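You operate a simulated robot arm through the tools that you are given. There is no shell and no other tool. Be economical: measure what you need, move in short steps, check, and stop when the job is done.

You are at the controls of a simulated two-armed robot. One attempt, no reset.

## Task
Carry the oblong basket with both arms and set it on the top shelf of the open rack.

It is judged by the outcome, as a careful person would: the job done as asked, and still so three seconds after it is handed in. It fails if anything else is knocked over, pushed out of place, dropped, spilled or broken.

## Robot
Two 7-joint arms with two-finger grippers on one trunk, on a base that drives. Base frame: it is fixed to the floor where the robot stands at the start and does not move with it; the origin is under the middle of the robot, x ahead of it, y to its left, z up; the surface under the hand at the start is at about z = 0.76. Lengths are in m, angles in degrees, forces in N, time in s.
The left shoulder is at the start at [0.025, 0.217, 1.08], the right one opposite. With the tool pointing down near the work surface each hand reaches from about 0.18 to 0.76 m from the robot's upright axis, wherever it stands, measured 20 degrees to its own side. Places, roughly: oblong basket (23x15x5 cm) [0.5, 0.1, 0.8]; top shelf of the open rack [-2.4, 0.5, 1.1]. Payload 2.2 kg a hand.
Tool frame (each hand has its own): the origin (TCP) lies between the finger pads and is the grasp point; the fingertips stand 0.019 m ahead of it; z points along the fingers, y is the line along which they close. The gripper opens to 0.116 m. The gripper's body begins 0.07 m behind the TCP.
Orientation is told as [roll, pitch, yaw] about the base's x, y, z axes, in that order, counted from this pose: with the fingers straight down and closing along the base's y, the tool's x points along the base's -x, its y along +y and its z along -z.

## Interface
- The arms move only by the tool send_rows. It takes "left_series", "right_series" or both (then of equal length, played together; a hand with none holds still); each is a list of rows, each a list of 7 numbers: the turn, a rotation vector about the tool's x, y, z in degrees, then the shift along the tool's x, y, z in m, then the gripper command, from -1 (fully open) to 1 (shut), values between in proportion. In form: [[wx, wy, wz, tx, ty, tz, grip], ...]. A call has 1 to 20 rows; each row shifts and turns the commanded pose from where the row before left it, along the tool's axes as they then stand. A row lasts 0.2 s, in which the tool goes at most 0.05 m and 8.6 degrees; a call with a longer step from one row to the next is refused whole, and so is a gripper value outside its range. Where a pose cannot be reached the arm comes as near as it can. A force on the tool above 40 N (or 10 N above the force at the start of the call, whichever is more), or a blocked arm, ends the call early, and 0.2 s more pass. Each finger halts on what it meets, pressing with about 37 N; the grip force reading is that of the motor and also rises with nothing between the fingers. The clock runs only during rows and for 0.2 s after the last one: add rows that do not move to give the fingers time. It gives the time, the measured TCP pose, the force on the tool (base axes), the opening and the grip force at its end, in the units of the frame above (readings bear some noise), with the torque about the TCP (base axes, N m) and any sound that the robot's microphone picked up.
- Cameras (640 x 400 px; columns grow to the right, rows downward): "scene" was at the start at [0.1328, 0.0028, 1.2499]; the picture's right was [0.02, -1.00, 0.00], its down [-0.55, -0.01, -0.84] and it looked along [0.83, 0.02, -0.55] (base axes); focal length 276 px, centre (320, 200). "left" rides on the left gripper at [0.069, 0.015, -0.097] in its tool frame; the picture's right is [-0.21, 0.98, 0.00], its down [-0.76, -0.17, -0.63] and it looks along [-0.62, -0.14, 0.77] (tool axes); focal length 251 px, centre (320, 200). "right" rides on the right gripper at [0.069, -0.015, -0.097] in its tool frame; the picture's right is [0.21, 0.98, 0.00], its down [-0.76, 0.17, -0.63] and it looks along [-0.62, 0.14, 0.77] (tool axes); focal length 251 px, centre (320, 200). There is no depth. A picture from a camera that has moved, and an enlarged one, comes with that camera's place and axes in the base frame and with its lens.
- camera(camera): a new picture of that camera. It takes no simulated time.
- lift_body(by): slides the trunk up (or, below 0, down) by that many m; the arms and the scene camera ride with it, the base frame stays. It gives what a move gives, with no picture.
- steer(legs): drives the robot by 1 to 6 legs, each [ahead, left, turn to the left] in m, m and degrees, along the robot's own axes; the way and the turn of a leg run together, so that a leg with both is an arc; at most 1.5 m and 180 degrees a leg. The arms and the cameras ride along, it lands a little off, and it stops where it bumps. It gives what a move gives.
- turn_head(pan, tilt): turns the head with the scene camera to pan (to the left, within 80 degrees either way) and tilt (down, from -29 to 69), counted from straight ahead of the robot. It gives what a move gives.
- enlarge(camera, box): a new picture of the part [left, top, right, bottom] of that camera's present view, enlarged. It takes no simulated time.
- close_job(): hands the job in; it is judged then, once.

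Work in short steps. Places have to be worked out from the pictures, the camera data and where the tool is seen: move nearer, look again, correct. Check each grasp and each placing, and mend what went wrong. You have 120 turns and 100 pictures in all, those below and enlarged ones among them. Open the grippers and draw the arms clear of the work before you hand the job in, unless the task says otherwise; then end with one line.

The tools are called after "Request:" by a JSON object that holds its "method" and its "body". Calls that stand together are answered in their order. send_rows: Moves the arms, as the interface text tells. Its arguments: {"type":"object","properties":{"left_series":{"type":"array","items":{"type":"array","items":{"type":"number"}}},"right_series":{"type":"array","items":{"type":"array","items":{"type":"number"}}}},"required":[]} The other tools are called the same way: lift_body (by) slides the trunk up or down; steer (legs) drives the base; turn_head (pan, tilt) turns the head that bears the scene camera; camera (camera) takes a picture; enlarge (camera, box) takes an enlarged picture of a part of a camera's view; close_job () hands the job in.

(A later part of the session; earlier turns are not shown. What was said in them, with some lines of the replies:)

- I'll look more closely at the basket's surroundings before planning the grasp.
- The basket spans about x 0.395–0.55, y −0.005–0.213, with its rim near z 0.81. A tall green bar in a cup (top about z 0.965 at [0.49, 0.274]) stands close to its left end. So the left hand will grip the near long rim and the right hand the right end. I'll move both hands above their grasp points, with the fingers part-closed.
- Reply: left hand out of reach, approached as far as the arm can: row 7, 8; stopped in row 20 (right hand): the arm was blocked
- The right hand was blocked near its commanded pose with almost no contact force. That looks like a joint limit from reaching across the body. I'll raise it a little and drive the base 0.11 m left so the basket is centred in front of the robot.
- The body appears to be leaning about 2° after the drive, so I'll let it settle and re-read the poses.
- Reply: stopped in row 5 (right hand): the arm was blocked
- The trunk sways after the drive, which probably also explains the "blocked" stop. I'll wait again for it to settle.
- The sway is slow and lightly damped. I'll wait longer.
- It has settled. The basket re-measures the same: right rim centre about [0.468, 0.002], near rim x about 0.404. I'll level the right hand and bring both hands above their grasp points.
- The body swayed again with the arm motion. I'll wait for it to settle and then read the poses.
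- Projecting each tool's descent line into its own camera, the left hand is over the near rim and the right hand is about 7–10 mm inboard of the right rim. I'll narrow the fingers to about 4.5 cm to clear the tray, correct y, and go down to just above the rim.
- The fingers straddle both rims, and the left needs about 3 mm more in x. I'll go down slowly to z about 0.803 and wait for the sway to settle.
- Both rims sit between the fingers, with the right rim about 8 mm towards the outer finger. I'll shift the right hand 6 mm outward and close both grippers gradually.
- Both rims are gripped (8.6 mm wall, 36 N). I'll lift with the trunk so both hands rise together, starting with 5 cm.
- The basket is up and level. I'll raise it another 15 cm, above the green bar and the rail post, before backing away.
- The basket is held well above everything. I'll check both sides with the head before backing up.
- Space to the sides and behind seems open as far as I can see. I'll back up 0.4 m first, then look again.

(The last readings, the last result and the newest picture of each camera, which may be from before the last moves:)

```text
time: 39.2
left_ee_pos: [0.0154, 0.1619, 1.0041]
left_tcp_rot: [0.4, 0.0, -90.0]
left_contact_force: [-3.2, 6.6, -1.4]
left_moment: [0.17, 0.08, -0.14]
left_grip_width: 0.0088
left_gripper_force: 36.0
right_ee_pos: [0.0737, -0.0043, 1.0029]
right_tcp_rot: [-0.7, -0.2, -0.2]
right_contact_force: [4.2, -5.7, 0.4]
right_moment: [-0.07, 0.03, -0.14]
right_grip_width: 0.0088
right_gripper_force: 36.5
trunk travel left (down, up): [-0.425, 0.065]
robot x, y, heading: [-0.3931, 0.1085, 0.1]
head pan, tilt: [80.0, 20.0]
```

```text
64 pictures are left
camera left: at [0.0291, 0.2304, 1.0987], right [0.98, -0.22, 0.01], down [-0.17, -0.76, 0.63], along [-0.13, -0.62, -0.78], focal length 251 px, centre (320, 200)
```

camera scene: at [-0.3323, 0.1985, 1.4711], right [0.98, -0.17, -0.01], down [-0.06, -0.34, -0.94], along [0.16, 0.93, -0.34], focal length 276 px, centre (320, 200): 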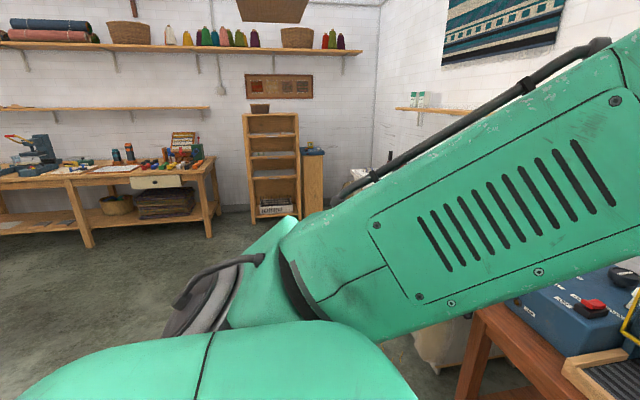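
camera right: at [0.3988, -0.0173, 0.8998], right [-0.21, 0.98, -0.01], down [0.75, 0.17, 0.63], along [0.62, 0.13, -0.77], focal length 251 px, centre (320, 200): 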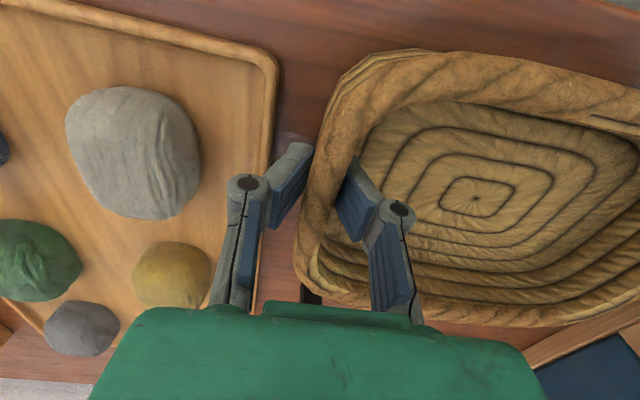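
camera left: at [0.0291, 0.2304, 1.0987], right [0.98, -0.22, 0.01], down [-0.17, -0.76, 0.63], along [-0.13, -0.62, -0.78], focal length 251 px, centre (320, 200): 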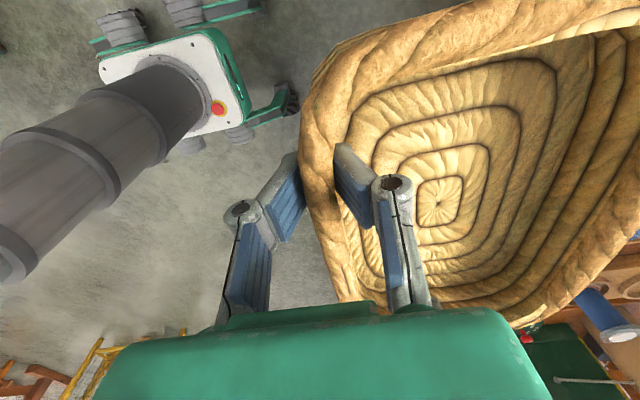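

The hold is steady. I'll turn left 60° on the spot and look towards the rack.

Request:
{"method": "steer", "body": {"legs": [[0, 0, 30], [0, 0, 30]]}}

Request:
{"method": "camera", "body": {"camera": "scene"}}

```text
time: 42.5
left_ee_pos: [-0.2363, 0.4842, 1.0049]
left_tcp_rot: [0.8, 0.0, -30.3]
left_contact_force: [0.1, -1.3, -1.7]
left_moment: [0.04, 0.07, -0.06]
left_grip_width: 0.0087
left_gripper_force: 36.5
right_ee_pos: [-0.0642, 0.4525, 1.0056]
right_tcp_rot: [-0.7, -0.3, 59.7]
right_contact_force: [-0.7, 0.4, 0.0]
right_moment: [-0.1, 0.05, -0.03]
right_grip_width: 0.009
right_gripper_force: 36.1
trunk travel left (down, up): [-0.425, 0.065]
robot x, y, heading: [-0.3927, 0.1104, 60.0]
head pan, tilt: [80.0, 20.0]
```

```text
63 pictures are left
camera scene: at [-0.443, 0.2054, 1.4712], right [0.65, 0.76, 0.0], down [0.26, -0.22, -0.94], along [-0.72, 0.6, -0.34], focal length 276 px, centre (320, 200)
```

scene: 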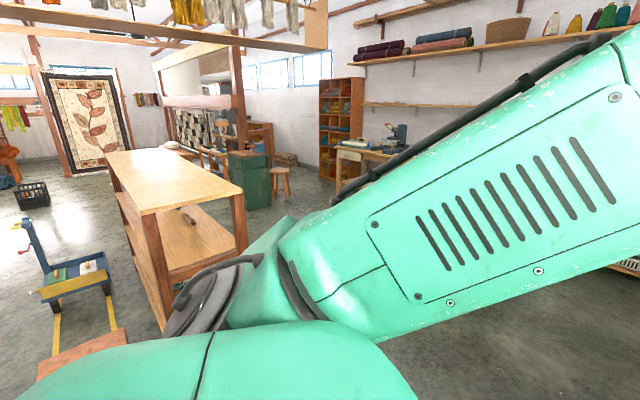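

The open rack is visible. Its top is empty, at about z 1.1, spanning roughly x −1.55 to −3.1 and y 0.3 to 0.75, so its narrow end faces me. I'll turn the rest of the way to face −x and look ahead.

Request:
{"method": "steer", "body": {"legs": [[0, 0, 40], [0, 0, 40], [0, 0, 40]]}}

Request:
{"method": "turn_head", "body": {"pan": 0, "tilt": 25}}

Request:
{"method": "camera", "body": {"camera": "scene"}}

Request:
{"method": "turn_head", "body": {"pan": -40, "tilt": 25}}

Request:
{"method": "camera", "body": {"camera": "scene"}}

```text
time: 48.5
left_ee_pos: [-0.7972, 0.0605, 1.0069]
left_tcp_rot: [0.9, 0.3, 89.9]
left_contact_force: [-2.1, 3.1, -1.8]
left_moment: [0.0, 0.03, 0.11]
left_grip_width: 0.0088
left_gripper_force: 36.0
right_ee_pos: [-0.8557, 0.225, 1.0057]
right_tcp_rot: [-0.4, -0.6, 179.9]
right_contact_force: [1.5, -2.6, -0.8]
right_moment: [-0.09, -0.14, 0.16]
right_grip_width: 0.0086
right_gripper_force: 36.4
trunk travel left (down, up): [-0.425, 0.065]
robot x, y, heading: [-0.3961, 0.1071, -179.9]
head pan, tilt: [80.0, 20.0]
```

```text
time: 50.1
left_ee_pos: [-0.7925, 0.0539, 1.006]
left_tcp_rot: [1.1, -0.1, 90.0]
left_contact_force: [0.0, -1.4, 0.3]
left_moment: [0.25, 0.01, 0.09]
left_grip_width: 0.0092
left_gripper_force: 36.0
right_ee_pos: [-0.852, 0.2204, 1.0075]
right_tcp_rot: [-0.7, -0.7, 179.9]
right_contact_force: [0.0, 1.8, -2.9]
right_moment: [0.02, 0.0, 0.11]
right_grip_width: 0.0087
right_gripper_force: 36.1
trunk travel left (down, up): [-0.425, 0.065]
robot x, y, heading: [-0.394, 0.1069, -180.0]
head pan, tilt: [0.0, 25.0]
```

```text
62 pictures are left
camera scene: at [-0.5307, 0.1068, 1.4628], right [0.0, 1.0, 0.0], down [0.43, 0.0, -0.9], along [-0.9, 0.0, -0.43], focal length 276 px, centre (320, 200)
```

scene: 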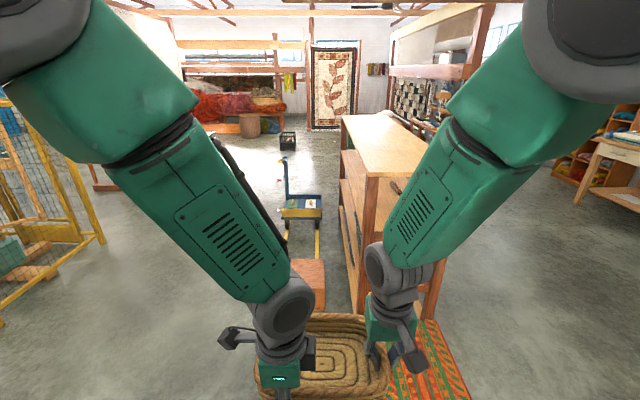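

```text
time: 51.1
left_ee_pos: [-0.7933, 0.0559, 1.007]
left_tcp_rot: [1.0, 0.0, 89.9]
left_contact_force: [-1.1, -0.4, -0.1]
left_moment: [0.13, 0.04, 0.1]
left_grip_width: 0.0086
left_gripper_force: 36.4
right_ee_pos: [-0.8522, 0.221, 1.0084]
right_tcp_rot: [-0.7, -0.8, 180.0]
right_contact_force: [0.0, 0.6, -1.4]
right_moment: [0.01, -0.07, 0.13]
right_grip_width: 0.0089
right_gripper_force: 36.3
trunk travel left (down, up): [-0.425, 0.065]
robot x, y, heading: [-0.3943, 0.1117, -179.9]
head pan, tilt: [-40.0, 25.0]
```

```text
61 pictures are left
camera scene: at [-0.5093, 0.1673, 1.4629], right [0.64, 0.77, 0.0], down [0.33, -0.27, -0.9], along [-0.69, 0.58, -0.43], focal length 276 px, centre (320, 200)
```

scene: 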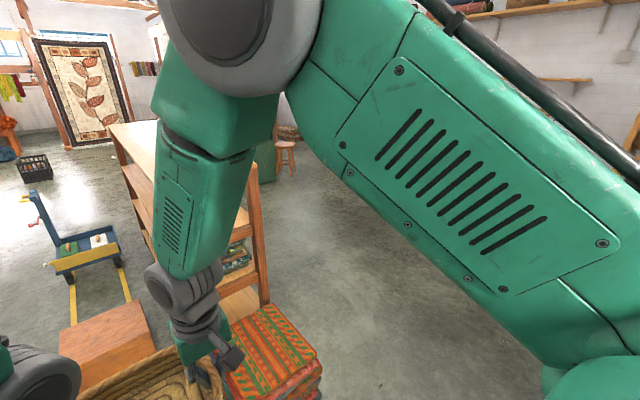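

A rug pile and a wooden box stand on the floor at the rack's near end, so the base can't get close there. I'll approach from the +y long side, where the floor looks clear, and check that side before strafing.

Request:
{"method": "turn_head", "body": {"pan": -80, "tilt": 30}}

Request:
{"method": "camera", "body": {"camera": "scene"}}

```text
time: 52.2
left_ee_pos: [-0.7926, 0.0557, 1.0066]
left_tcp_rot: [1.1, 0.0, 89.9]
left_contact_force: [-1.0, 0.0, -0.8]
left_moment: [-0.05, 0.04, 0.12]
left_grip_width: 0.0091
left_gripper_force: 37.0
right_ee_pos: [-0.8528, 0.2199, 1.0067]
right_tcp_rot: [-0.7, -0.6, 179.8]
right_contact_force: [0.9, 0.5, -0.3]
right_moment: [0.04, -0.19, 0.11]
right_grip_width: 0.0089
right_gripper_force: 36.5
trunk travel left (down, up): [-0.425, 0.065]
robot x, y, heading: [-0.3942, 0.1061, -180.0]
head pan, tilt: [-80.0, 30.0]
```

```text
60 pictures are left
camera scene: at [-0.4545, 0.1971, 1.4551], right [0.98, 0.18, 0.0], down [0.09, -0.49, -0.87], along [-0.15, 0.85, -0.5], focal length 276 px, centre (320, 200)
```

scene: 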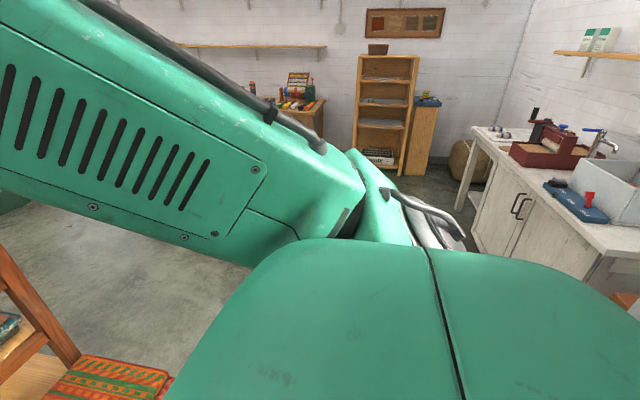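

The floor to my right is clear; the cabinet stays at x > 0.4. I'll strafe right in two legs.

Request:
{"method": "steer", "body": {"legs": [[0, -0.75, 0], [0, -0.75, 0]]}}

Request:
{"method": "turn_head", "body": {"pan": 0, "tilt": 25}}

Request:
{"method": "camera", "body": {"camera": "scene"}}

Request:
{"method": "turn_head", "body": {"pan": 45, "tilt": 30}}

Request:
{"method": "camera", "body": {"camera": "scene"}}

```text
time: 60.0
left_ee_pos: [-0.8006, 1.5661, 1.0062]
left_tcp_rot: [1.1, -0.4, 90.8]
left_contact_force: [0.5, -2.4, 3.5]
left_moment: [0.93, -0.08, 0.06]
left_grip_width: 0.0087
left_gripper_force: 36.0
right_ee_pos: [-0.8621, 1.7304, 1.0092]
right_tcp_rot: [-1.3, -0.8, -179.2]
right_contact_force: [-0.2, 1.5, -7.5]
right_moment: [0.08, 0.33, 0.08]
right_grip_width: 0.0088
right_gripper_force: 36.2
trunk travel left (down, up): [-0.425, 0.065]
robot x, y, heading: [-0.4012, 1.632, -179.1]
head pan, tilt: [-80.0, 30.0]
```

```text
time: 61.6
left_ee_pos: [-0.7991, 1.564, 1.0082]
left_tcp_rot: [1.2, -0.2, 91.0]
left_contact_force: [0.3, -1.0, -2.1]
left_moment: [-0.12, 0.03, 0.05]
left_grip_width: 0.0089
left_gripper_force: 36.7
right_ee_pos: [-0.8585, 1.7289, 1.0094]
right_tcp_rot: [-1.0, -0.9, -179.0]
right_contact_force: [0.3, -0.3, 0.9]
right_moment: [0.04, -0.24, 0.03]
right_grip_width: 0.0089
right_gripper_force: 36.0
trunk travel left (down, up): [-0.425, 0.065]
robot x, y, heading: [-0.4017, 1.6293, -179.5]
head pan, tilt: [0.0, 25.0]
```

```text
59 pictures are left
camera scene: at [-0.5386, 1.6177, 1.4628], right [-0.01, 1.0, 0.01], down [0.43, 0.01, -0.9], along [-0.9, -0.01, -0.43], focal length 276 px, centre (320, 200)
```

scene: 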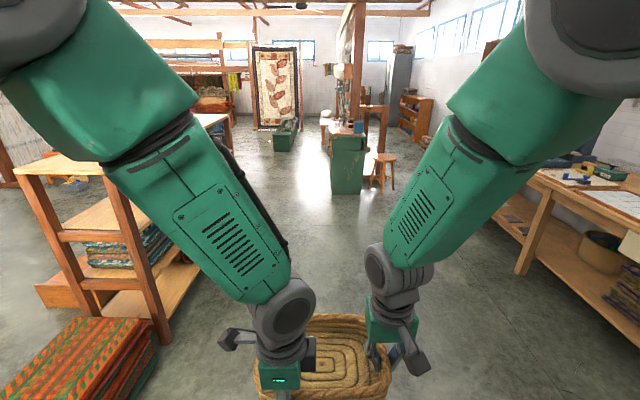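

```text
time: 62.7
left_ee_pos: [-0.7981, 1.5682, 1.0081]
left_tcp_rot: [1.3, -0.2, 90.9]
left_contact_force: [-0.3, -1.5, 0.5]
left_moment: [0.13, -0.02, 0.12]
left_grip_width: 0.0085
left_gripper_force: 36.3
right_ee_pos: [-0.8586, 1.7321, 1.0099]
right_tcp_rot: [-1.0, -0.8, -178.9]
right_contact_force: [0.9, 0.1, -1.3]
right_moment: [0.06, 0.0, 0.02]
right_grip_width: 0.0089
right_gripper_force: 36.2
trunk travel left (down, up): [-0.425, 0.065]
robot x, y, heading: [-0.4033, 1.6321, -179.1]
head pan, tilt: [45.0, 30.0]
```

```text
58 pictures are left
camera scene: at [-0.5096, 1.5459, 1.4539], right [-0.72, 0.7, 0.01], down [0.35, 0.37, -0.86], along [-0.6, -0.61, -0.51], focal length 276 px, centre (320, 200)
```

scene: 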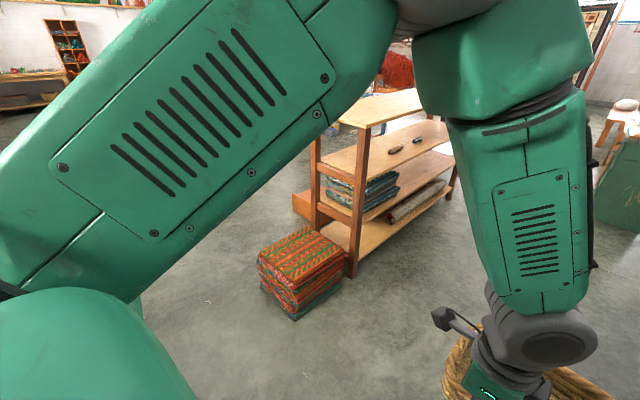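

The rack's top is at about z 1.08, x −1.6…−3.2, y 0.3…0.73. The floor ahead of me at y about 1.63 is clear to x about −3.7. I'll drive ahead 1.85 m and then turn left 90° to face the rack's long side.

Request:
{"method": "steer", "body": {"legs": [[0.95, 0, 0], [0.9, 0, 0], [0, 0, 30], [0, 0, 30], [0, 0, 29]]}}

Request:
{"method": "turn_head", "body": {"pan": 0, "tilt": 35}}

Request:
{"method": "camera", "body": {"camera": "scene"}}

```text
time: 76.2
left_ee_pos: [-2.1595, 1.2005, 1.0082]
left_tcp_rot: [1.3, 0.1, -179.1]
left_contact_force: [-1.1, -3.8, -0.3]
left_moment: [0.0, 0.13, 0.18]
left_grip_width: 0.0087
left_gripper_force: 36.1
right_ee_pos: [-2.3223, 1.1383, 1.0087]
right_tcp_rot: [-0.8, -0.9, -88.9]
right_contact_force: [3.0, 3.4, -0.8]
right_moment: [0.04, 0.02, 0.16]
right_grip_width: 0.0087
right_gripper_force: 36.0
trunk travel left (down, up): [-0.425, 0.065]
robot x, y, heading: [-2.217, 1.593, -89.1]
head pan, tilt: [45.0, 30.0]
```

```text
time: 77.3
left_ee_pos: [-2.1798, 1.2016, 1.0092]
left_tcp_rot: [1.6, 1.1, -179.2]
left_contact_force: [1.6, 0.8, 3.4]
left_moment: [0.02, 0.98, 0.14]
left_grip_width: 0.0086
left_gripper_force: 36.4
right_ee_pos: [-2.3446, 1.1425, 1.0085]
right_tcp_rot: [0.3, -0.9, -89.1]
right_contact_force: [-2.4, -0.2, -5.8]
right_moment: [-0.27, -0.13, -0.02]
right_grip_width: 0.0088
right_gripper_force: 36.7
trunk travel left (down, up): [-0.425, 0.065]
robot x, y, heading: [-2.2191, 1.5974, -88.9]
head pan, tilt: [0.0, 35.0]
```

```text
57 pictures are left
camera scene: at [-2.2293, 1.4621, 1.447], right [-1.0, -0.02, -0.01], down [0.0, 0.58, -0.82], along [0.02, -0.82, -0.58], focal length 276 px, centre (320, 200)
```

scene: 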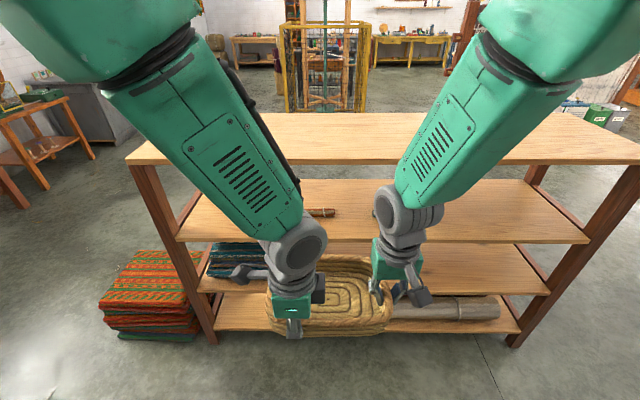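

I'm squarely facing the rack's long side: shelf top about z 1.09, y 0.35–0.73. The basket bottom is at about 0.965, so I'll raise the trunk fully and then lift both arms together in small steps.

Request:
{"method": "lift_body", "body": {"by": 0.06}}

Request:
{"method": "send_rows", "body": {"left_series": [[0, 0, 0, 0, 0, 0, 1], [0, 0, 0, 0, 0, 0, 1], [0, 0, 0, 0, 0, 0, 1], [0, 0, 0, 0, 0, 0, 1], [0, 0, 0, 0, 0, 0, 1], [0, 0, 0, 0, 0, 0, 1], [0, 0, 0, 0, 0, 0, 1], [0, 0, 0, 0, 0, 0, 1], [0, 0, 0, 0, 0, 0, 1], [0, 0, 0, 0, 0, 0, 1], [0, 0, 0, 0, 0, -0.008, 1], [0, 0, 0, 0, 0, -0.008, 1], [0, 0, 0, 0, 0, -0.008, 1], [0, 0, 0, 0, 0, -0.008, 1], [0, 0, 0, 0, 0, -0.008, 1], [0, 0, 0, 0, 0, 0, 1], [0, 0, 0, 0, 0, 0, 1]], "right_series": [[0, 0, 0, 0, 0, 0, 1], [0, 0, 0, 0, 0, 0, 1], [0, 0, 0, 0, 0, 0, 1], [0, 0, 0, 0, 0, 0, 1], [0, 0, 0, 0, 0, 0, 1], [0, 0, 0, 0, 0, 0, 1], [0, 0, 0, 0, 0, 0, 1], [0, 0, 0, 0, 0, 0, 1], [0, 0, 0, 0, 0, 0, 1], [0, 0, 0, 0, 0, 0, 1], [0, 0, 0, 0, 0, -0.008, 1], [0, 0, 0, 0, 0, -0.008, 1], [0, 0, 0, 0, 0, -0.008, 1], [0, 0, 0, 0, 0, -0.008, 1], [0, 0, 0, 0, 0, -0.008, 1], [0, 0, 0, 0, 0, 0, 1], [0, 0, 0, 0, 0, 0, 1]]}}

Request:
{"method": "camera", "body": {"camera": "scene"}}

```text
time: 78.3
left_ee_pos: [-2.1814, 1.2013, 1.0709]
left_tcp_rot: [1.5, 1.2, -179.1]
left_contact_force: [2.2, 0.1, 4.1]
left_moment: [0.0, 0.9, 0.17]
left_grip_width: 0.0088
left_gripper_force: 37.4
right_ee_pos: [-2.345, 1.1412, 1.0669]
right_tcp_rot: [0.3, -0.9, -89.0]
right_contact_force: [-4.4, 0.0, -6.3]
right_moment: [-0.27, -0.11, 0.04]
right_grip_width: 0.0088
right_gripper_force: 36.4
trunk travel left (down, up): [-0.485, 0.005]
robot x, y, heading: [-2.2182, 1.594, -88.7]
head pan, tilt: [0.0, 35.0]
```

```text
time: 82.0
left_ee_pos: [-2.1728, 1.2039, 1.1108]
left_tcp_rot: [1.5, 0.8, -179.1]
left_contact_force: [-0.6, -3.0, -1.2]
left_moment: [-0.02, 0.0, 0.29]
left_grip_width: 0.0089
left_gripper_force: 36.9
right_ee_pos: [-2.3376, 1.142, 1.1083]
right_tcp_rot: [-0.1, -1.1, -89.0]
right_contact_force: [1.1, 2.7, -0.9]
right_moment: [0.08, -0.04, 0.2]
right_grip_width: 0.0089
right_gripper_force: 36.4
trunk travel left (down, up): [-0.485, 0.005]
robot x, y, heading: [-2.2171, 1.5969, -88.9]
head pan, tilt: [0.0, 35.0]
```

```text
56 pictures are left
camera scene: at [-2.2189, 1.462, 1.507], right [-1.0, -0.02, 0.0], down [-0.01, 0.58, -0.82], along [0.02, -0.82, -0.58], focal length 276 px, centre (320, 200)
```

scene: 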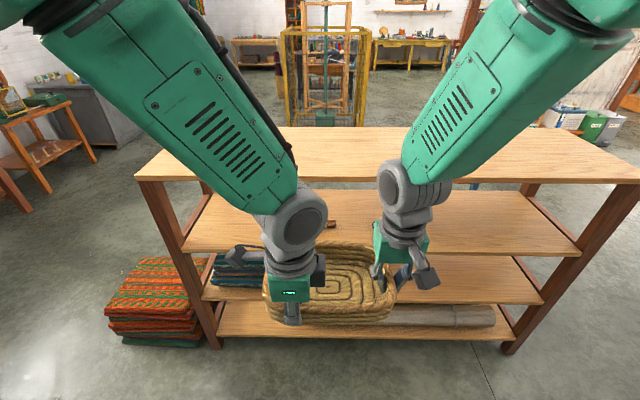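

Both hands rose together without extra load. I'll continue up another 11 cm.

Request:
{"method": "send_rows", "body": {"left_series": [[0, 0, 0, 0, 0, -0.008, 1], [0, 0, 0, 0, 0, -0.008, 1], [0, 0, 0, 0, 0, -0.008, 1], [0, 0, 0, 0, 0, -0.008, 1], [0, 0, 0, 0, 0, -0.008, 1], [0, 0, 0, 0, 0, -0.008, 1], [0, 0, 0, 0, 0, -0.008, 1], [0, 0, 0, 0, 0, -0.008, 1], [0, 0, 0, 0, 0, -0.008, 1], [0, 0, 0, 0, 0, -0.008, 1], [0, 0, 0, 0, 0, -0.008, 1], [0, 0, 0, 0, 0, -0.008, 1], [0, 0, 0, 0, 0, -0.008, 1], [0, 0, 0, 0, 0, -0.008, 1], [0, 0, 0, 0, 0, 0, 1], [0, 0, 0, 0, 0, 0, 1]], "right_series": [[0, 0, 0, 0, 0, -0.008, 1], [0, 0, 0, 0, 0, -0.008, 1], [0, 0, 0, 0, 0, -0.008, 1], [0, 0, 0, 0, 0, -0.008, 1], [0, 0, 0, 0, 0, -0.008, 1], [0, 0, 0, 0, 0, -0.008, 1], [0, 0, 0, 0, 0, -0.008, 1], [0, 0, 0, 0, 0, -0.008, 1], [0, 0, 0, 0, 0, -0.008, 1], [0, 0, 0, 0, 0, -0.008, 1], [0, 0, 0, 0, 0, -0.008, 1], [0, 0, 0, 0, 0, -0.008, 1], [0, 0, 0, 0, 0, -0.008, 1], [0, 0, 0, 0, 0, -0.008, 1], [0, 0, 0, 0, 0, 0, 1], [0, 0, 0, 0, 0, 0, 1]]}}

Request:
{"method": "turn_head", "body": {"pan": 0, "tilt": 42}}

Request:
{"method": "camera", "body": {"camera": "scene"}}

```text
time: 85.3
left_ee_pos: [-2.1685, 1.2056, 1.2223]
left_tcp_rot: [1.2, 0.8, -179.0]
left_contact_force: [25.4, 5.5, -4.2]
left_moment: [0.1, -0.95, 0.33]
left_grip_width: 0.009
left_gripper_force: 36.9
right_ee_pos: [-2.3312, 1.1445, 1.222]
right_tcp_rot: [-0.3, -1.1, -89.1]
right_contact_force: [-24.7, -5.2, 2.8]
right_moment: [0.21, 0.36, 0.37]
right_grip_width: 0.0087
right_gripper_force: 36.5
trunk travel left (down, up): [-0.485, 0.005]
robot x, y, heading: [-2.2159, 1.5956, -88.9]
head pan, tilt: [0.0, 35.0]
```

```text
time: 86.0
left_ee_pos: [-2.1682, 1.2067, 1.2218]
left_tcp_rot: [1.4, 0.8, -179.1]
left_contact_force: [25.6, 4.5, -4.2]
left_moment: [0.1, -0.94, 0.37]
left_grip_width: 0.0086
left_gripper_force: 36.5
right_ee_pos: [-2.3305, 1.1447, 1.2218]
right_tcp_rot: [-0.3, -1.1, -89.1]
right_contact_force: [-25.7, -5.6, 2.7]
right_moment: [0.18, 0.39, 0.31]
right_grip_width: 0.0088
right_gripper_force: 36.3
trunk travel left (down, up): [-0.485, 0.005]
robot x, y, heading: [-2.2162, 1.5951, -88.8]
head pan, tilt: [0.0, 42.0]
```

```text
55 pictures are left
camera scene: at [-2.2145, 1.4673, 1.4967], right [-1.0, -0.02, 0.0], down [-0.01, 0.67, -0.74], along [0.01, -0.74, -0.67], focal length 276 px, centre (320, 200)
```

scene: 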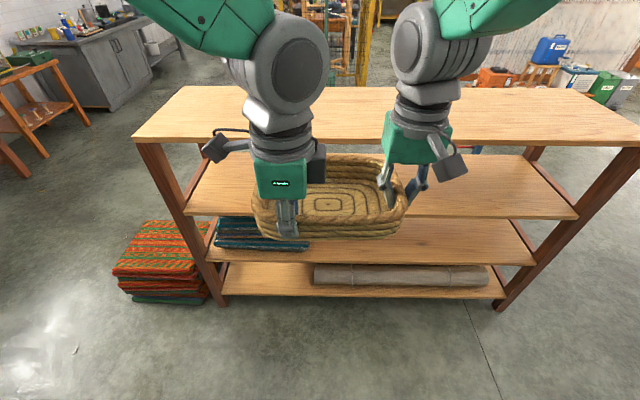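

The basket is at the right height, but the hands now squeeze it together at about 25 N along x from slight drift. I'll ease each hand outward by 2 mm.

Request:
{"method": "send_rows", "body": {"left_series": [[0, 0, 0, 0.001, 0, 0, 1], [0, 0, 0, 0.001, 0, 0, 1], [0, 0, 0, 0, 0, 0, 1], [0, 0, 0, 0, 0, 0, 1]], "right_series": [[0, 0, 0, 0, -0.001, 0, 1], [0, 0, 0, 0, -0.001, 0, 1], [0, 0, 0, 0, 0, 0, 1], [0, 0, 0, 0, 0, 0, 1]]}}

```text
time: 87.0
left_ee_pos: [-2.1673, 1.2062, 1.2226]
left_tcp_rot: [1.6, 0.4, -179.0]
left_contact_force: [-2.6, -2.7, -7.6]
left_moment: [0.01, -1.04, 0.14]
left_grip_width: 0.0088
left_gripper_force: 36.4
right_ee_pos: [-2.3299, 1.1444, 1.2224]
right_tcp_rot: [-0.1, -1.0, -88.9]
right_contact_force: [1.7, 1.4, 5.4]
right_moment: [0.5, -0.07, 0.01]
right_grip_width: 0.0086
right_gripper_force: 36.1
trunk travel left (down, up): [-0.485, 0.005]
robot x, y, heading: [-2.2144, 1.5954, -88.9]
head pan, tilt: [0.0, 42.0]
```

Forces are balanced now. The basket bottom is at about 1.18, about 9 cm above the shelf. I'll drive forward 0.3 m, watching clearance.

Request:
{"method": "steer", "body": {"legs": [[0.3, 0, 0]]}}

Request:
{"method": "camera", "body": {"camera": "scene"}}

Request:
{"method": "camera", "body": {"camera": "left"}}

```text
time: 89.1
left_ee_pos: [-2.1622, 0.9118, 1.2223]
left_tcp_rot: [1.7, 0.4, -178.9]
left_contact_force: [-22.9, -8.4, 3.0]
left_moment: [-0.07, 1.06, -0.04]
left_grip_width: 0.0089
left_gripper_force: 36.7
right_ee_pos: [-2.3263, 0.8503, 1.2232]
right_tcp_rot: [0.0, -1.1, -88.7]
right_contact_force: [22.9, 8.0, -4.9]
right_moment: [-0.02, -0.37, -0.09]
right_grip_width: 0.0087
right_gripper_force: 36.1
trunk travel left (down, up): [-0.485, 0.005]
robot x, y, heading: [-2.2126, 1.2985, -89.0]
head pan, tilt: [0.0, 42.0]
```

```text
54 pictures are left
camera scene: at [-2.2096, 1.1737, 1.4969], right [-1.0, -0.02, 0.0], down [-0.01, 0.67, -0.74], along [0.01, -0.74, -0.67], focal length 276 px, centre (320, 200)
```

scene: 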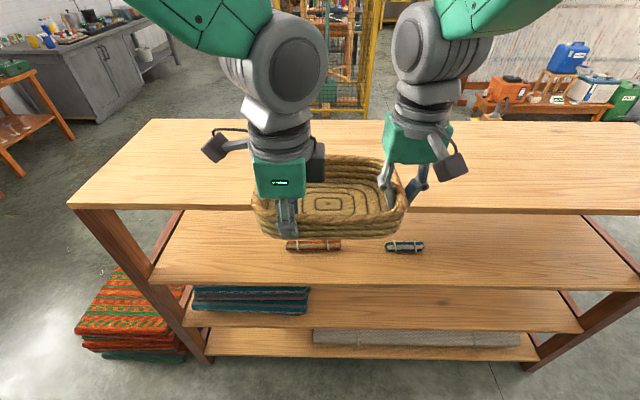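

```text
53 pictures are left
camera left: at [-2.0937, 0.9006, 1.3198], right [-0.2, -0.98, 0.03], down [-0.76, 0.17, 0.62], along [-0.61, 0.1, -0.78], focal length 251 px, centre (320, 200)
```

left: 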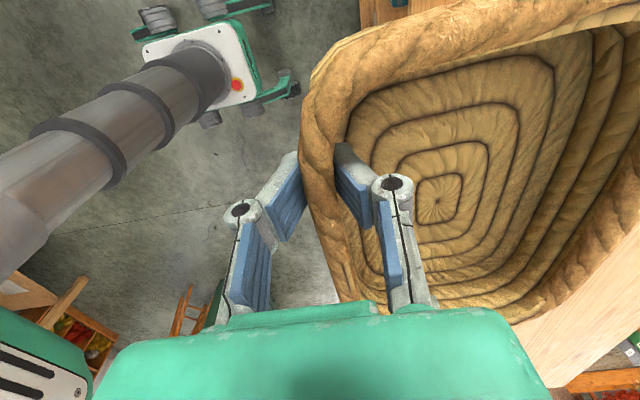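

Slight outward tension remains, about 23 N, so I'll take 1 mm back on each hand. Then I'll drive the last 0.22 m, which puts the basket at y about 0.54–0.70 on a shelf spanning y 0.34–0.74.

Request:
{"method": "send_rows", "body": {"left_series": [[0, 0, 0, -0.001, 0, 0, 1], [0, 0, 0, 0, 0, 0, 1], [0, 0, 0, 0, 0, 0, 1], [0, 0, 0, 0, 0, 0, 1]], "right_series": [[0, 0, 0, 0, 0.0008, 0, 1], [0, 0, 0, 0, 0, 0, 1], [0, 0, 0, 0, 0, 0, 1], [0, 0, 0, 0, 0, 0, 1]]}}

Request:
{"method": "steer", "body": {"legs": [[0.12, 0, 0], [0.1, 0, 0]]}}

Request:
{"method": "camera", "body": {"camera": "scene"}}

Request:
{"method": "camera", "body": {"camera": "left"}}

Request:
{"method": "camera", "body": {"camera": "right"}}

```text
time: 90.1
left_ee_pos: [-2.162, 0.9124, 1.224]
left_tcp_rot: [1.6, 0.4, -178.9]
left_contact_force: [14.9, 4.7, 4.1]
left_moment: [0.06, 0.72, 0.1]
left_grip_width: 0.0086
left_gripper_force: 36.3
right_ee_pos: [-2.3256, 0.8512, 1.2218]
right_tcp_rot: [-0.2, -1.2, -88.7]
right_contact_force: [-16.4, -5.0, -6.3]
right_moment: [-0.36, 0.24, 0.05]
right_grip_width: 0.0088
right_gripper_force: 36.2
trunk travel left (down, up): [-0.485, 0.005]
robot x, y, heading: [-2.2111, 1.2975, -88.7]
head pan, tilt: [0.0, 42.0]
```

```text
time: 92.1
left_ee_pos: [-2.1565, 0.6923, 1.2245]
left_tcp_rot: [1.9, 0.5, -178.7]
left_contact_force: [22.6, 6.1, -2.1]
left_moment: [0.14, -0.52, 0.2]
left_grip_width: 0.0086
left_gripper_force: 36.6
right_ee_pos: [-2.3192, 0.6298, 1.2235]
right_tcp_rot: [-0.1, -1.2, -88.7]
right_contact_force: [-22.5, -7.2, 0.9]
right_moment: [0.05, 0.41, 0.12]
right_grip_width: 0.0087
right_gripper_force: 36.7
trunk travel left (down, up): [-0.485, 0.005]
robot x, y, heading: [-2.2067, 1.0786, -88.9]
head pan, tilt: [0.0, 42.0]
```

```text
52 pictures are left
camera scene: at [-2.2045, 0.9541, 1.4971], right [-1.0, -0.02, 0.0], down [-0.01, 0.67, -0.74], along [0.02, -0.74, -0.67], focal length 276 px, centre (320, 200)
```

scene: 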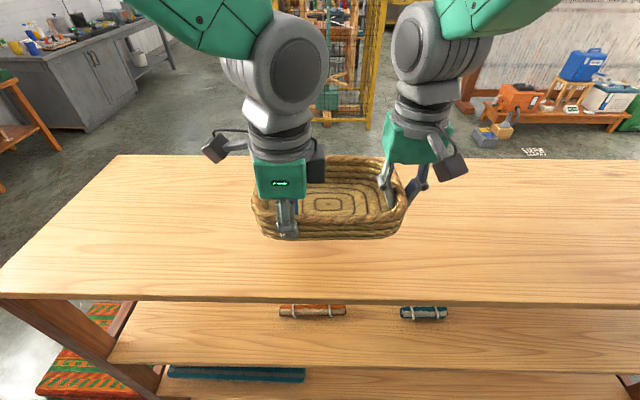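

```text
51 pictures are left
camera left: at [-2.0887, 0.6819, 1.3202], right [-0.19, -0.98, 0.03], down [-0.77, 0.17, 0.62], along [-0.61, 0.1, -0.78], focal length 251 px, centre (320, 200)
```

left: 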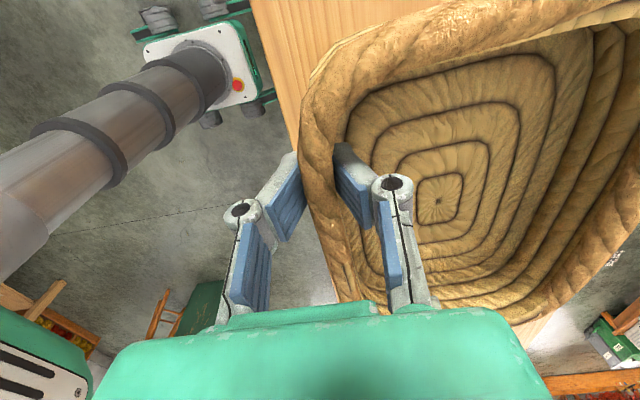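

```text
50 pictures are left
camera right: at [-2.3365, 0.7008, 1.3181], right [0.97, 0.24, -0.01], down [0.19, -0.74, 0.65], along [0.15, -0.63, -0.76], focal length 251 px, centre (320, 200)
```

right: 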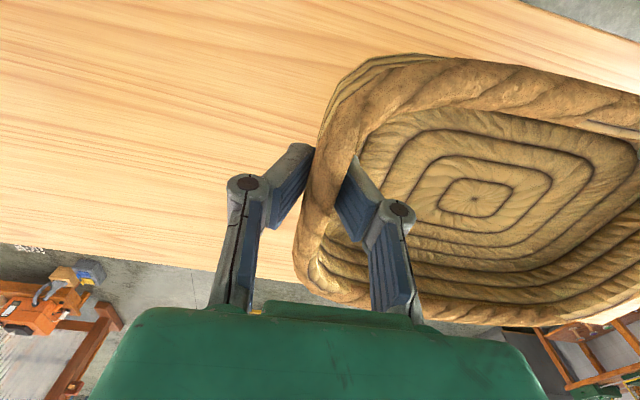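

The shelf spans y 0.33–0.73 and the basket's near side is at about 0.70. The base foot still has more than 10 cm to the rack legs, so I'll ease the squeeze slightly and go 4 cm further in for margin.

Request:
{"method": "send_rows", "body": {"left_series": [[0, 0, 0, 0.0005, 0, 0, 1], [0, 0, 0, 0, 0, 0, 1], [0, 0, 0, 0, 0, 0, 1]], "right_series": [[0, 0, 0, 0, -0.0004, 0, 1], [0, 0, 0, 0, 0, 0, 1], [0, 0, 0, 0, 0, 0, 1]]}}

Request:
{"method": "steer", "body": {"legs": [[0.04, 0, 0]]}}

Request:
{"method": "lift_body", "body": {"by": -0.06}}

Request:
{"method": "camera", "body": {"camera": "scene"}}

Request:
{"method": "camera", "body": {"camera": "right"}}

```text
time: 92.9
left_ee_pos: [-2.1568, 0.6879, 1.2227]
left_tcp_rot: [1.6, 0.3, -178.7]
left_contact_force: [-5.0, -1.6, -0.5]
left_moment: [0.01, 0.27, 0.01]
left_grip_width: 0.0085
left_gripper_force: 35.9
right_ee_pos: [-2.32, 0.6273, 1.2205]
right_tcp_rot: [-0.1, -1.2, -88.7]
right_contact_force: [6.1, 1.2, -1.4]
right_moment: [0.12, -0.08, -0.06]
right_grip_width: 0.0088
right_gripper_force: 36.8
trunk travel left (down, up): [-0.485, 0.005]
robot x, y, heading: [-2.2058, 1.0788, -89.0]
head pan, tilt: [0.0, 42.0]
```

```text
time: 93.7
left_ee_pos: [-2.1564, 0.6613, 1.2277]
left_tcp_rot: [2.3, 0.4, -178.7]
left_contact_force: [-8.8, -1.8, -0.4]
left_moment: [-0.14, 0.21, 0.0]
left_grip_width: 0.0087
left_gripper_force: 36.4
right_ee_pos: [-2.3183, 0.5986, 1.2275]
right_tcp_rot: [-0.2, -1.7, -88.6]
right_contact_force: [8.1, 4.2, -0.7]
right_moment: [0.05, -0.09, -0.02]
right_grip_width: 0.0089
right_gripper_force: 36.4
trunk travel left (down, up): [-0.485, 0.005]
robot x, y, heading: [-2.2081, 1.0425, -88.8]
head pan, tilt: [0.0, 42.0]
```

```text
time: 94.7
left_ee_pos: [-2.1559, 0.6517, 1.1646]
left_tcp_rot: [1.9, 0.5, -178.9]
left_contact_force: [-0.6, -0.6, -1.4]
left_moment: [-0.01, 0.01, 0.08]
left_grip_width: 0.0088
left_gripper_force: 36.7
right_ee_pos: [-2.3185, 0.591, 1.1648]
right_tcp_rot: [-0.1, -1.4, -88.6]
right_contact_force: [-0.2, 0.6, -0.4]
right_moment: [0.07, -0.02, -0.04]
right_grip_width: 0.0087
right_gripper_force: 36.3
trunk travel left (down, up): [-0.425, 0.065]
robot x, y, heading: [-2.2026, 1.0375, -88.4]
head pan, tilt: [0.0, 42.0]
```

```text
49 pictures are left
camera scene: at [-2.2032, 0.907, 1.4365], right [-1.0, -0.02, 0.0], down [-0.01, 0.67, -0.74], along [0.02, -0.74, -0.67], focal length 276 px, centre (320, 200)
```

scene: 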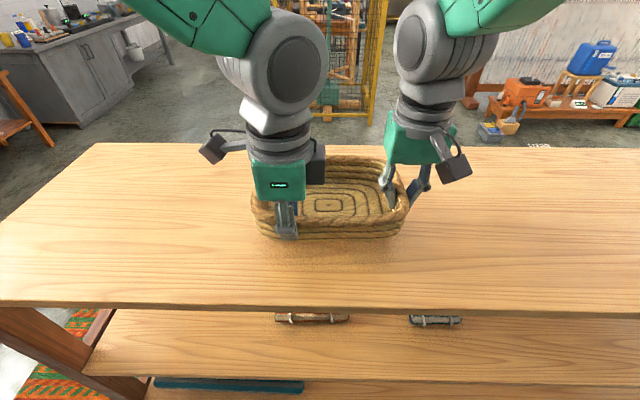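

```text
48 pictures are left
camera right: at [-2.3354, 0.6614, 1.2593], right [0.97, 0.24, -0.01], down [0.19, -0.74, 0.65], along [0.15, -0.63, -0.76], focal length 251 px, centre (320, 200)
```

right: 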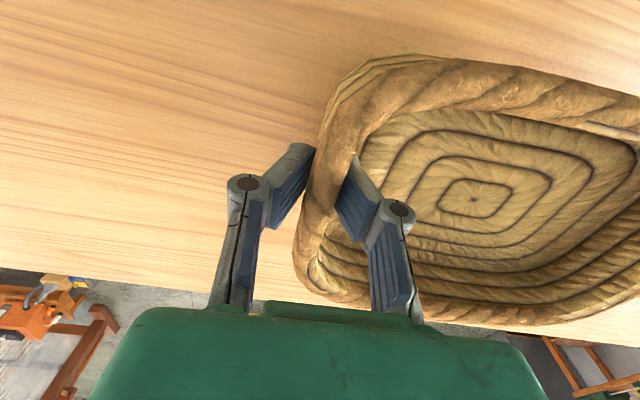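

The bottom is about 3.5 cm above the shelf. I'll lower in small trunk steps, watching the vertical force.

Request:
{"method": "lift_body", "body": {"by": -0.02}}

Request:
{"method": "lift_body", "body": {"by": -0.008}}

Request:
{"method": "camera", "body": {"camera": "right"}}

Request:
{"method": "enlarge", "body": {"camera": "scene", "box": [220, 130, 460, 280]}}

```text
time: 95.4
left_ee_pos: [-2.1555, 0.6536, 1.1439]
left_tcp_rot: [1.9, 0.4, -178.8]
left_contact_force: [-0.1, 0.1, -0.1]
left_moment: [-0.01, 0.11, 0.1]
left_grip_width: 0.0087
left_gripper_force: 36.8
right_ee_pos: [-2.3205, 0.5916, 1.1448]
right_tcp_rot: [-0.2, -1.5, -88.6]
right_contact_force: [-0.4, 0.9, -1.8]
right_moment: [0.03, 0.0, -0.04]
right_grip_width: 0.0088
right_gripper_force: 36.4
trunk travel left (down, up): [-0.405, 0.085]
robot x, y, heading: [-2.2076, 1.0341, -88.7]
head pan, tilt: [0.0, 42.0]
```

```text
time: 96.0
left_ee_pos: [-2.1567, 0.6532, 1.1366]
left_tcp_rot: [2.0, 0.4, -178.8]
left_contact_force: [-0.9, -0.2, -1.0]
left_moment: [0.01, 0.06, 0.12]
left_grip_width: 0.0088
left_gripper_force: 36.4
right_ee_pos: [-2.3198, 0.5913, 1.1357]
right_tcp_rot: [-0.2, -1.5, -88.6]
right_contact_force: [0.6, 0.5, -1.7]
right_moment: [0.11, 0.02, 0.05]
right_grip_width: 0.009
right_gripper_force: 36.1
trunk travel left (down, up): [-0.397, 0.093]
robot x, y, heading: [-2.2063, 1.0376, -88.7]
head pan, tilt: [0.0, 42.0]
```

```text
47 pictures are left
camera right: at [-2.3355, 0.6626, 1.2315], right [0.97, 0.24, -0.01], down [0.19, -0.74, 0.65], along [0.15, -0.63, -0.76], focal length 251 px, centre (320, 200)
```

right: 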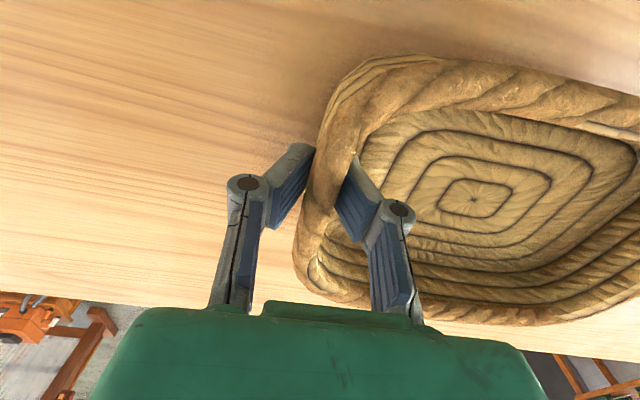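

```text
2.67 times, centred on (340, 205) of scene
camera zoom: at [-2.2034, 0.9087, 1.4086], right [-1.0, -0.02, 0.0], down [-0.01, 0.67, -0.74], along [0.02, -0.74, -0.67], focal length 737 px, centre (267, 187)
```

zoom: 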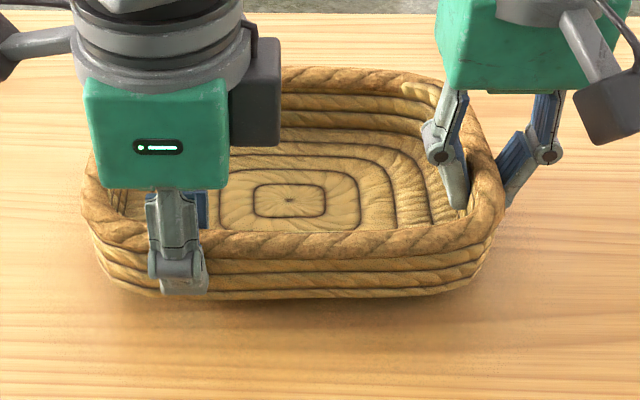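

Getting close, with the shadow near the bottom. I'll continue in small steps.

Request:
{"method": "lift_body", "body": {"by": -0.006}}

Request:
{"method": "lift_body", "body": {"by": -0.005}}

Request:
{"method": "enlarge", "body": {"camera": "scene", "box": [220, 130, 460, 280]}}

```text
time: 96.5
left_ee_pos: [-2.1557, 0.6523, 1.1308]
left_tcp_rot: [1.9, 0.3, -178.7]
left_contact_force: [0.1, -0.6, -0.8]
left_moment: [-0.02, 0.14, 0.08]
left_grip_width: 0.0089
left_gripper_force: 35.8
right_ee_pos: [-2.3191, 0.5922, 1.1306]
right_tcp_rot: [-0.3, -1.4, -88.6]
right_contact_force: [0.0, 0.5, -1.8]
right_moment: [0.04, 0.0, -0.02]
right_grip_width: 0.0086
right_gripper_force: 36.7
trunk travel left (down, up): [-0.391, 0.099]
robot x, y, heading: [-2.2029, 1.0343, -88.7]
head pan, tilt: [0.0, 42.0]
```

```text
time: 97.1
left_ee_pos: [-2.1555, 0.6538, 1.1261]
left_tcp_rot: [1.9, 0.4, -178.8]
left_contact_force: [0.4, -0.3, -0.2]
left_moment: [-0.02, 0.07, 0.11]
left_grip_width: 0.0089
left_gripper_force: 37.1
right_ee_pos: [-2.3189, 0.5915, 1.1265]
right_tcp_rot: [-0.2, -1.4, -88.6]
right_contact_force: [-0.2, 1.2, -1.4]
right_moment: [0.07, 0.0, -0.02]
right_grip_width: 0.0087
right_gripper_force: 36.6
trunk travel left (down, up): [-0.386, 0.104]
robot x, y, heading: [-2.2099, 1.0383, -88.4]
head pan, tilt: [0.0, 42.0]
```

```text
2.67 times, centred on (340, 205) of scene
camera zoom: at [-2.2034, 0.9086, 1.3976], right [-1.0, -0.02, 0.0], down [-0.01, 0.67, -0.74], along [0.02, -0.74, -0.67], focal length 737 px, centre (267, 187)
```

zoom: 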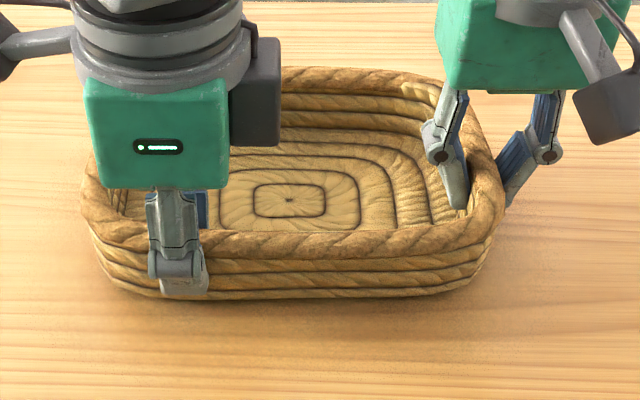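

No contact yet, so I'll go on down.

Request:
{"method": "lift_body", "body": {"by": -0.004}}

Request:
{"method": "lift_body", "body": {"by": -0.004}}

```text
time: 97.6
left_ee_pos: [-2.1561, 0.6534, 1.1231]
left_tcp_rot: [2.1, 0.3, -178.8]
left_contact_force: [2.0, 0.6, 9.4]
left_moment: [0.05, 0.8, 0.13]
left_grip_width: 0.0088
left_gripper_force: 36.7
right_ee_pos: [-2.3182, 0.5912, 1.1239]
right_tcp_rot: [-0.1, -1.6, -88.6]
right_contact_force: [-3.0, 0.3, 14.3]
right_moment: [1.0, 0.09, 0.06]
right_grip_width: 0.0087
right_gripper_force: 36.0
trunk travel left (down, up): [-0.382, 0.108]
robot x, y, heading: [-2.2065, 1.0362, -88.7]
head pan, tilt: [0.0, 42.0]
```

```text
time: 98.1
left_ee_pos: [-2.1565, 0.6535, 1.1205]
left_tcp_rot: [2.3, 0.4, -178.7]
left_contact_force: [3.6, -4.7, 33.1]
left_moment: [-0.05, -0.06, 0.22]
left_grip_width: 0.0096
left_gripper_force: 36.9
right_ee_pos: [-2.3197, 0.5925, 1.1202]
right_tcp_rot: [-0.1, -1.8, -88.6]
right_contact_force: [-6.5, -3.0, 33.1]
right_moment: [-0.25, 0.06, 0.12]
right_grip_width: 0.0094
right_gripper_force: 36.8
trunk travel left (down, up): [-0.378, 0.112]
robot x, y, heading: [-2.2037, 1.035, -88.9]
head pan, tilt: [0.0, 42.0]
```

It's in contact, with both hands pressing about 33 N. I'll back up 4 mm to unload, then open both grippers gently.

Request:
{"method": "lift_body", "body": {"by": 0.004}}

Request:
{"method": "send_rows", "body": {"left_series": [[0, 0, 0, 0, 0, 0, 0.7], [0, 0, 0, 0, 0, 0, 0.6], [0, 0, 0, 0, 0, 0, 0.5], [0, 0, 0, 0, 0, 0, 0.4], [0, 0, 0, 0, 0, 0, 0.3], [0, 0, 0, 0, 0, 0, 0.24], [0, 0, 0, 0, 0, 0, 0.24], [0, 0, 0, 0, 0, 0, 0.24], [0, 0, 0, 0, 0, 0, 0.24]], "right_series": [[0, 0, 0, 0, 0, 0, 0.7], [0, 0, 0, 0, 0, 0, 0.6], [0, 0, 0, 0, 0, 0, 0.5], [0, 0, 0, 0, 0, 0, 0.4], [0, 0, 0, 0, 0, 0, 0.3], [0, 0, 0, 0, 0, 0, 0.24], [0, 0, 0, 0, 0, 0, 0.24], [0, 0, 0, 0, 0, 0, 0.24], [0, 0, 0, 0, 0, 0, 0.24]]}}

Request:
{"method": "camera", "body": {"camera": "left"}}

Request:
{"method": "camera", "body": {"camera": "right"}}

Request:
{"method": "enlarge", "body": {"camera": "scene", "box": [220, 130, 460, 280]}}

```text
time: 98.7
left_ee_pos: [-2.1565, 0.6545, 1.1202]
left_tcp_rot: [1.8, 0.4, -178.8]
left_contact_force: [-2.1, -3.7, 8.2]
left_moment: [-0.1, 0.93, 0.2]
left_grip_width: 0.0088
left_gripper_force: 36.8
right_ee_pos: [-2.3186, 0.5924, 1.1207]
right_tcp_rot: [-0.3, -1.1, -88.7]
right_contact_force: [1.1, -2.3, 11.4]
right_moment: [-0.02, -0.02, 0.01]
right_grip_width: 0.0091
right_gripper_force: 36.2
trunk travel left (down, up): [-0.382, 0.108]
robot x, y, heading: [-2.2076, 1.0367, -88.8]
head pan, tilt: [0.0, 42.0]
```

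```text
time: 100.7
left_ee_pos: [-2.155, 0.6544, 1.1224]
left_tcp_rot: [2.0, 0.4, -178.7]
left_contact_force: [0.4, 0.5, 0.0]
left_moment: [0.0, -0.04, 0.01]
left_grip_width: 0.0442
left_gripper_force: 0.1
right_ee_pos: [-2.3195, 0.5915, 1.122]
right_tcp_rot: [-0.1, -1.4, -88.6]
right_contact_force: [-0.1, 0.6, 0.5]
right_moment: [0.01, 0.0, 0.02]
right_grip_width: 0.0442
right_gripper_force: 0.1
trunk travel left (down, up): [-0.382, 0.108]
robot x, y, heading: [-2.2068, 1.038, -88.7]
head pan, tilt: [0.0, 42.0]
```

```text
44 pictures are left
camera left: at [-2.0872, 0.6436, 1.2186], right [-0.19, -0.98, 0.03], down [-0.76, 0.17, 0.62], along [-0.61, 0.1, -0.78], focal length 251 px, centre (320, 200)
```

left: 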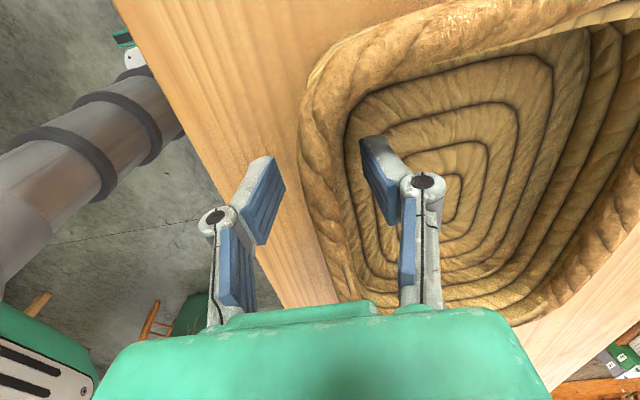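

```text
43 pictures are left
camera right: at [-2.3355, 0.6628, 1.2165], right [0.97, 0.24, -0.01], down [0.19, -0.74, 0.65], along [0.15, -0.63, -0.76], focal length 251 px, centre (320, 200)
```

right: 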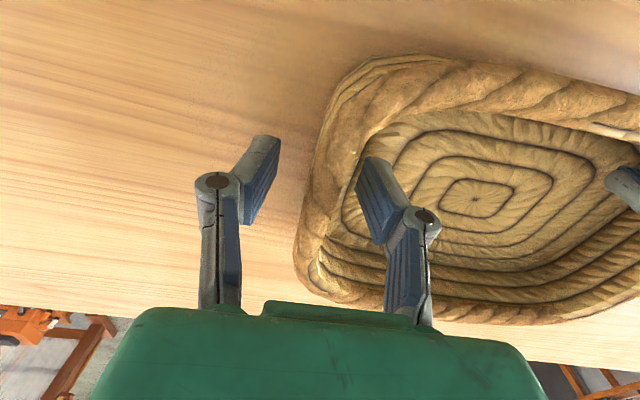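

```text
2.67 times, centred on (340, 205) of scene
camera zoom: at [-2.2033, 0.9093, 1.3937], right [-1.0, -0.02, 0.0], down [-0.01, 0.67, -0.74], along [0.02, -0.74, -0.67], focal length 737 px, centre (267, 187)
```

zoom: 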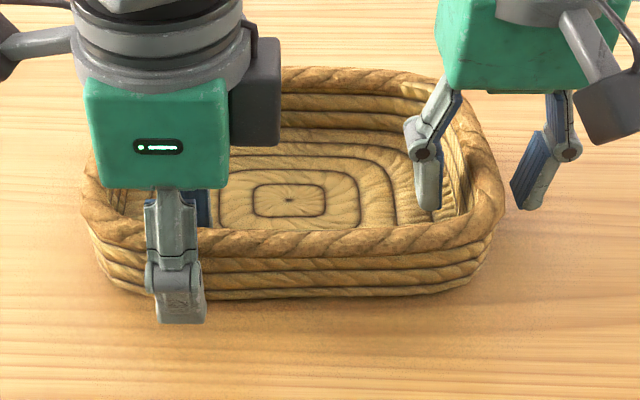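

Both hands are released and the basket sits flat and fully on the shelf. I'll raise the trunk straight up 10.5 cm to clear the fingers.

Request:
{"method": "lift_body", "body": {"by": 0.105}}

Request:
{"method": "camera", "body": {"camera": "scene"}}

```text
time: 102.0
left_ee_pos: [-2.1555, 0.6531, 1.2268]
left_tcp_rot: [2.0, 0.3, -178.8]
left_contact_force: [0.7, 0.1, -0.3]
left_moment: [-0.03, 0.01, -0.02]
left_grip_width: 0.0439
left_gripper_force: 0.1
right_ee_pos: [-2.3178, 0.5914, 1.2271]
right_tcp_rot: [-0.2, -1.4, -88.7]
right_contact_force: [0.3, -0.4, -0.5]
right_moment: [-0.02, 0.01, 0.01]
right_grip_width: 0.0443
right_gripper_force: 0.0
trunk travel left (down, up): [-0.487, 0.003]
robot x, y, heading: [-2.2067, 1.0367, -88.8]
head pan, tilt: [0.0, 42.0]
```

```text
41 pictures are left
camera scene: at [-2.2033, 0.9089, 1.4986], right [-1.0, -0.02, 0.0], down [-0.01, 0.67, -0.74], along [0.02, -0.74, -0.67], focal length 276 px, centre (320, 200)
```

scene: 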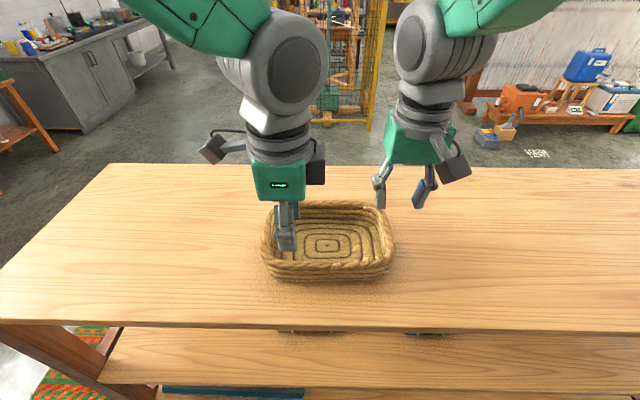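

The fingers are clear, about 7 cm above the rim. I'll back the robot away from the rack and check.

Request:
{"method": "steer", "body": {"legs": [[-0.5, 0, 0]]}}

Request:
{"method": "send_rows", "body": {"left_series": [[0, 0, 0, 0, 0, 0, 0], [0, 0, 0, 0, 0, 0, -0.5], [0, 0, 0, 0, 0, 0, -1], [0, 0, 0, 0, 0, 0, -1], [0, 0, 0, 0, 0, 0, -1], [0, 0, 0, 0, 0, 0, -1]], "right_series": [[0, 0, 0, 0, 0, 0, 0], [0, 0, 0, 0, 0, 0, -0.5], [0, 0, 0, 0, 0, 0, -1], [0, 0, 0, 0, 0, 0, -1], [0, 0, 0, 0, 0, 0, -1], [0, 0, 0, 0, 0, 0, -1]]}}

Request:
{"method": "camera", "body": {"camera": "scene"}}

```text
time: 105.0
left_ee_pos: [-2.166, 1.1588, 1.2257]
left_tcp_rot: [1.9, 0.3, -178.9]
left_contact_force: [-0.7, 0.4, -1.0]
left_moment: [0.02, 0.0, -0.01]
left_grip_width: 0.0442
left_gripper_force: 0.0
right_ee_pos: [-2.3301, 1.0965, 1.2248]
right_tcp_rot: [-0.3, -1.4, -88.7]
right_contact_force: [0.3, 0.4, -0.3]
right_moment: [0.01, -0.01, -0.02]
right_grip_width: 0.0442
right_gripper_force: 0.0
trunk travel left (down, up): [-0.487, 0.003]
robot x, y, heading: [-2.2147, 1.5441, -88.9]
head pan, tilt: [0.0, 42.0]
```

```text
time: 106.4
left_ee_pos: [-2.1682, 1.1628, 1.2284]
left_tcp_rot: [2.1, 0.5, -178.9]
left_contact_force: [0.3, 1.1, -0.6]
left_moment: [0.01, -0.03, -0.04]
left_grip_width: 0.1159
left_gripper_force: 0.0
right_ee_pos: [-2.3309, 1.1002, 1.2274]
right_tcp_rot: [-0.2, -1.6, -88.7]
right_contact_force: [-0.1, -0.3, 0.4]
right_moment: [-0.01, 0.01, 0.0]
right_grip_width: 0.1156
right_gripper_force: 0.1
trunk travel left (down, up): [-0.487, 0.003]
robot x, y, heading: [-2.2184, 1.5452, -88.7]
head pan, tilt: [0.0, 42.0]
```

```text
40 pictures are left
camera scene: at [-2.2143, 1.4155, 1.4987], right [-1.0, -0.02, 0.0], down [-0.01, 0.67, -0.74], along [0.02, -0.74, -0.67], focal length 276 px, centre (320, 200)
```

scene: 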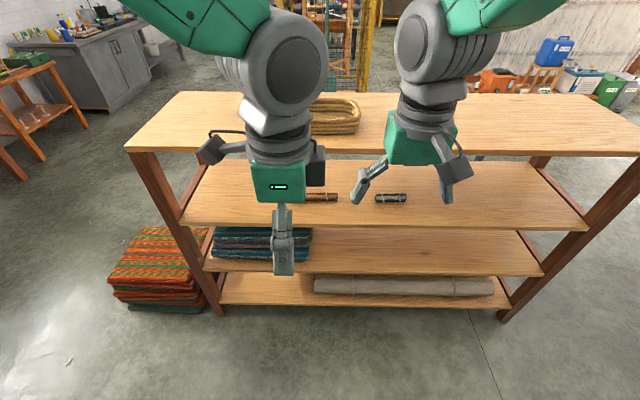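

The basket rests level on the top shelf, the rack and the things on it are undisturbed, the grippers are open and the arms are clear. I'll hand it in.

Request:
{"method": "close_job", "body": {}}

```text
The job is handed in.
```

The oblong basket was carried with both arms and set on the top shelf of the open rack; I saw nothing knocked over or moved, and the arms were open and clear when I handed it in.
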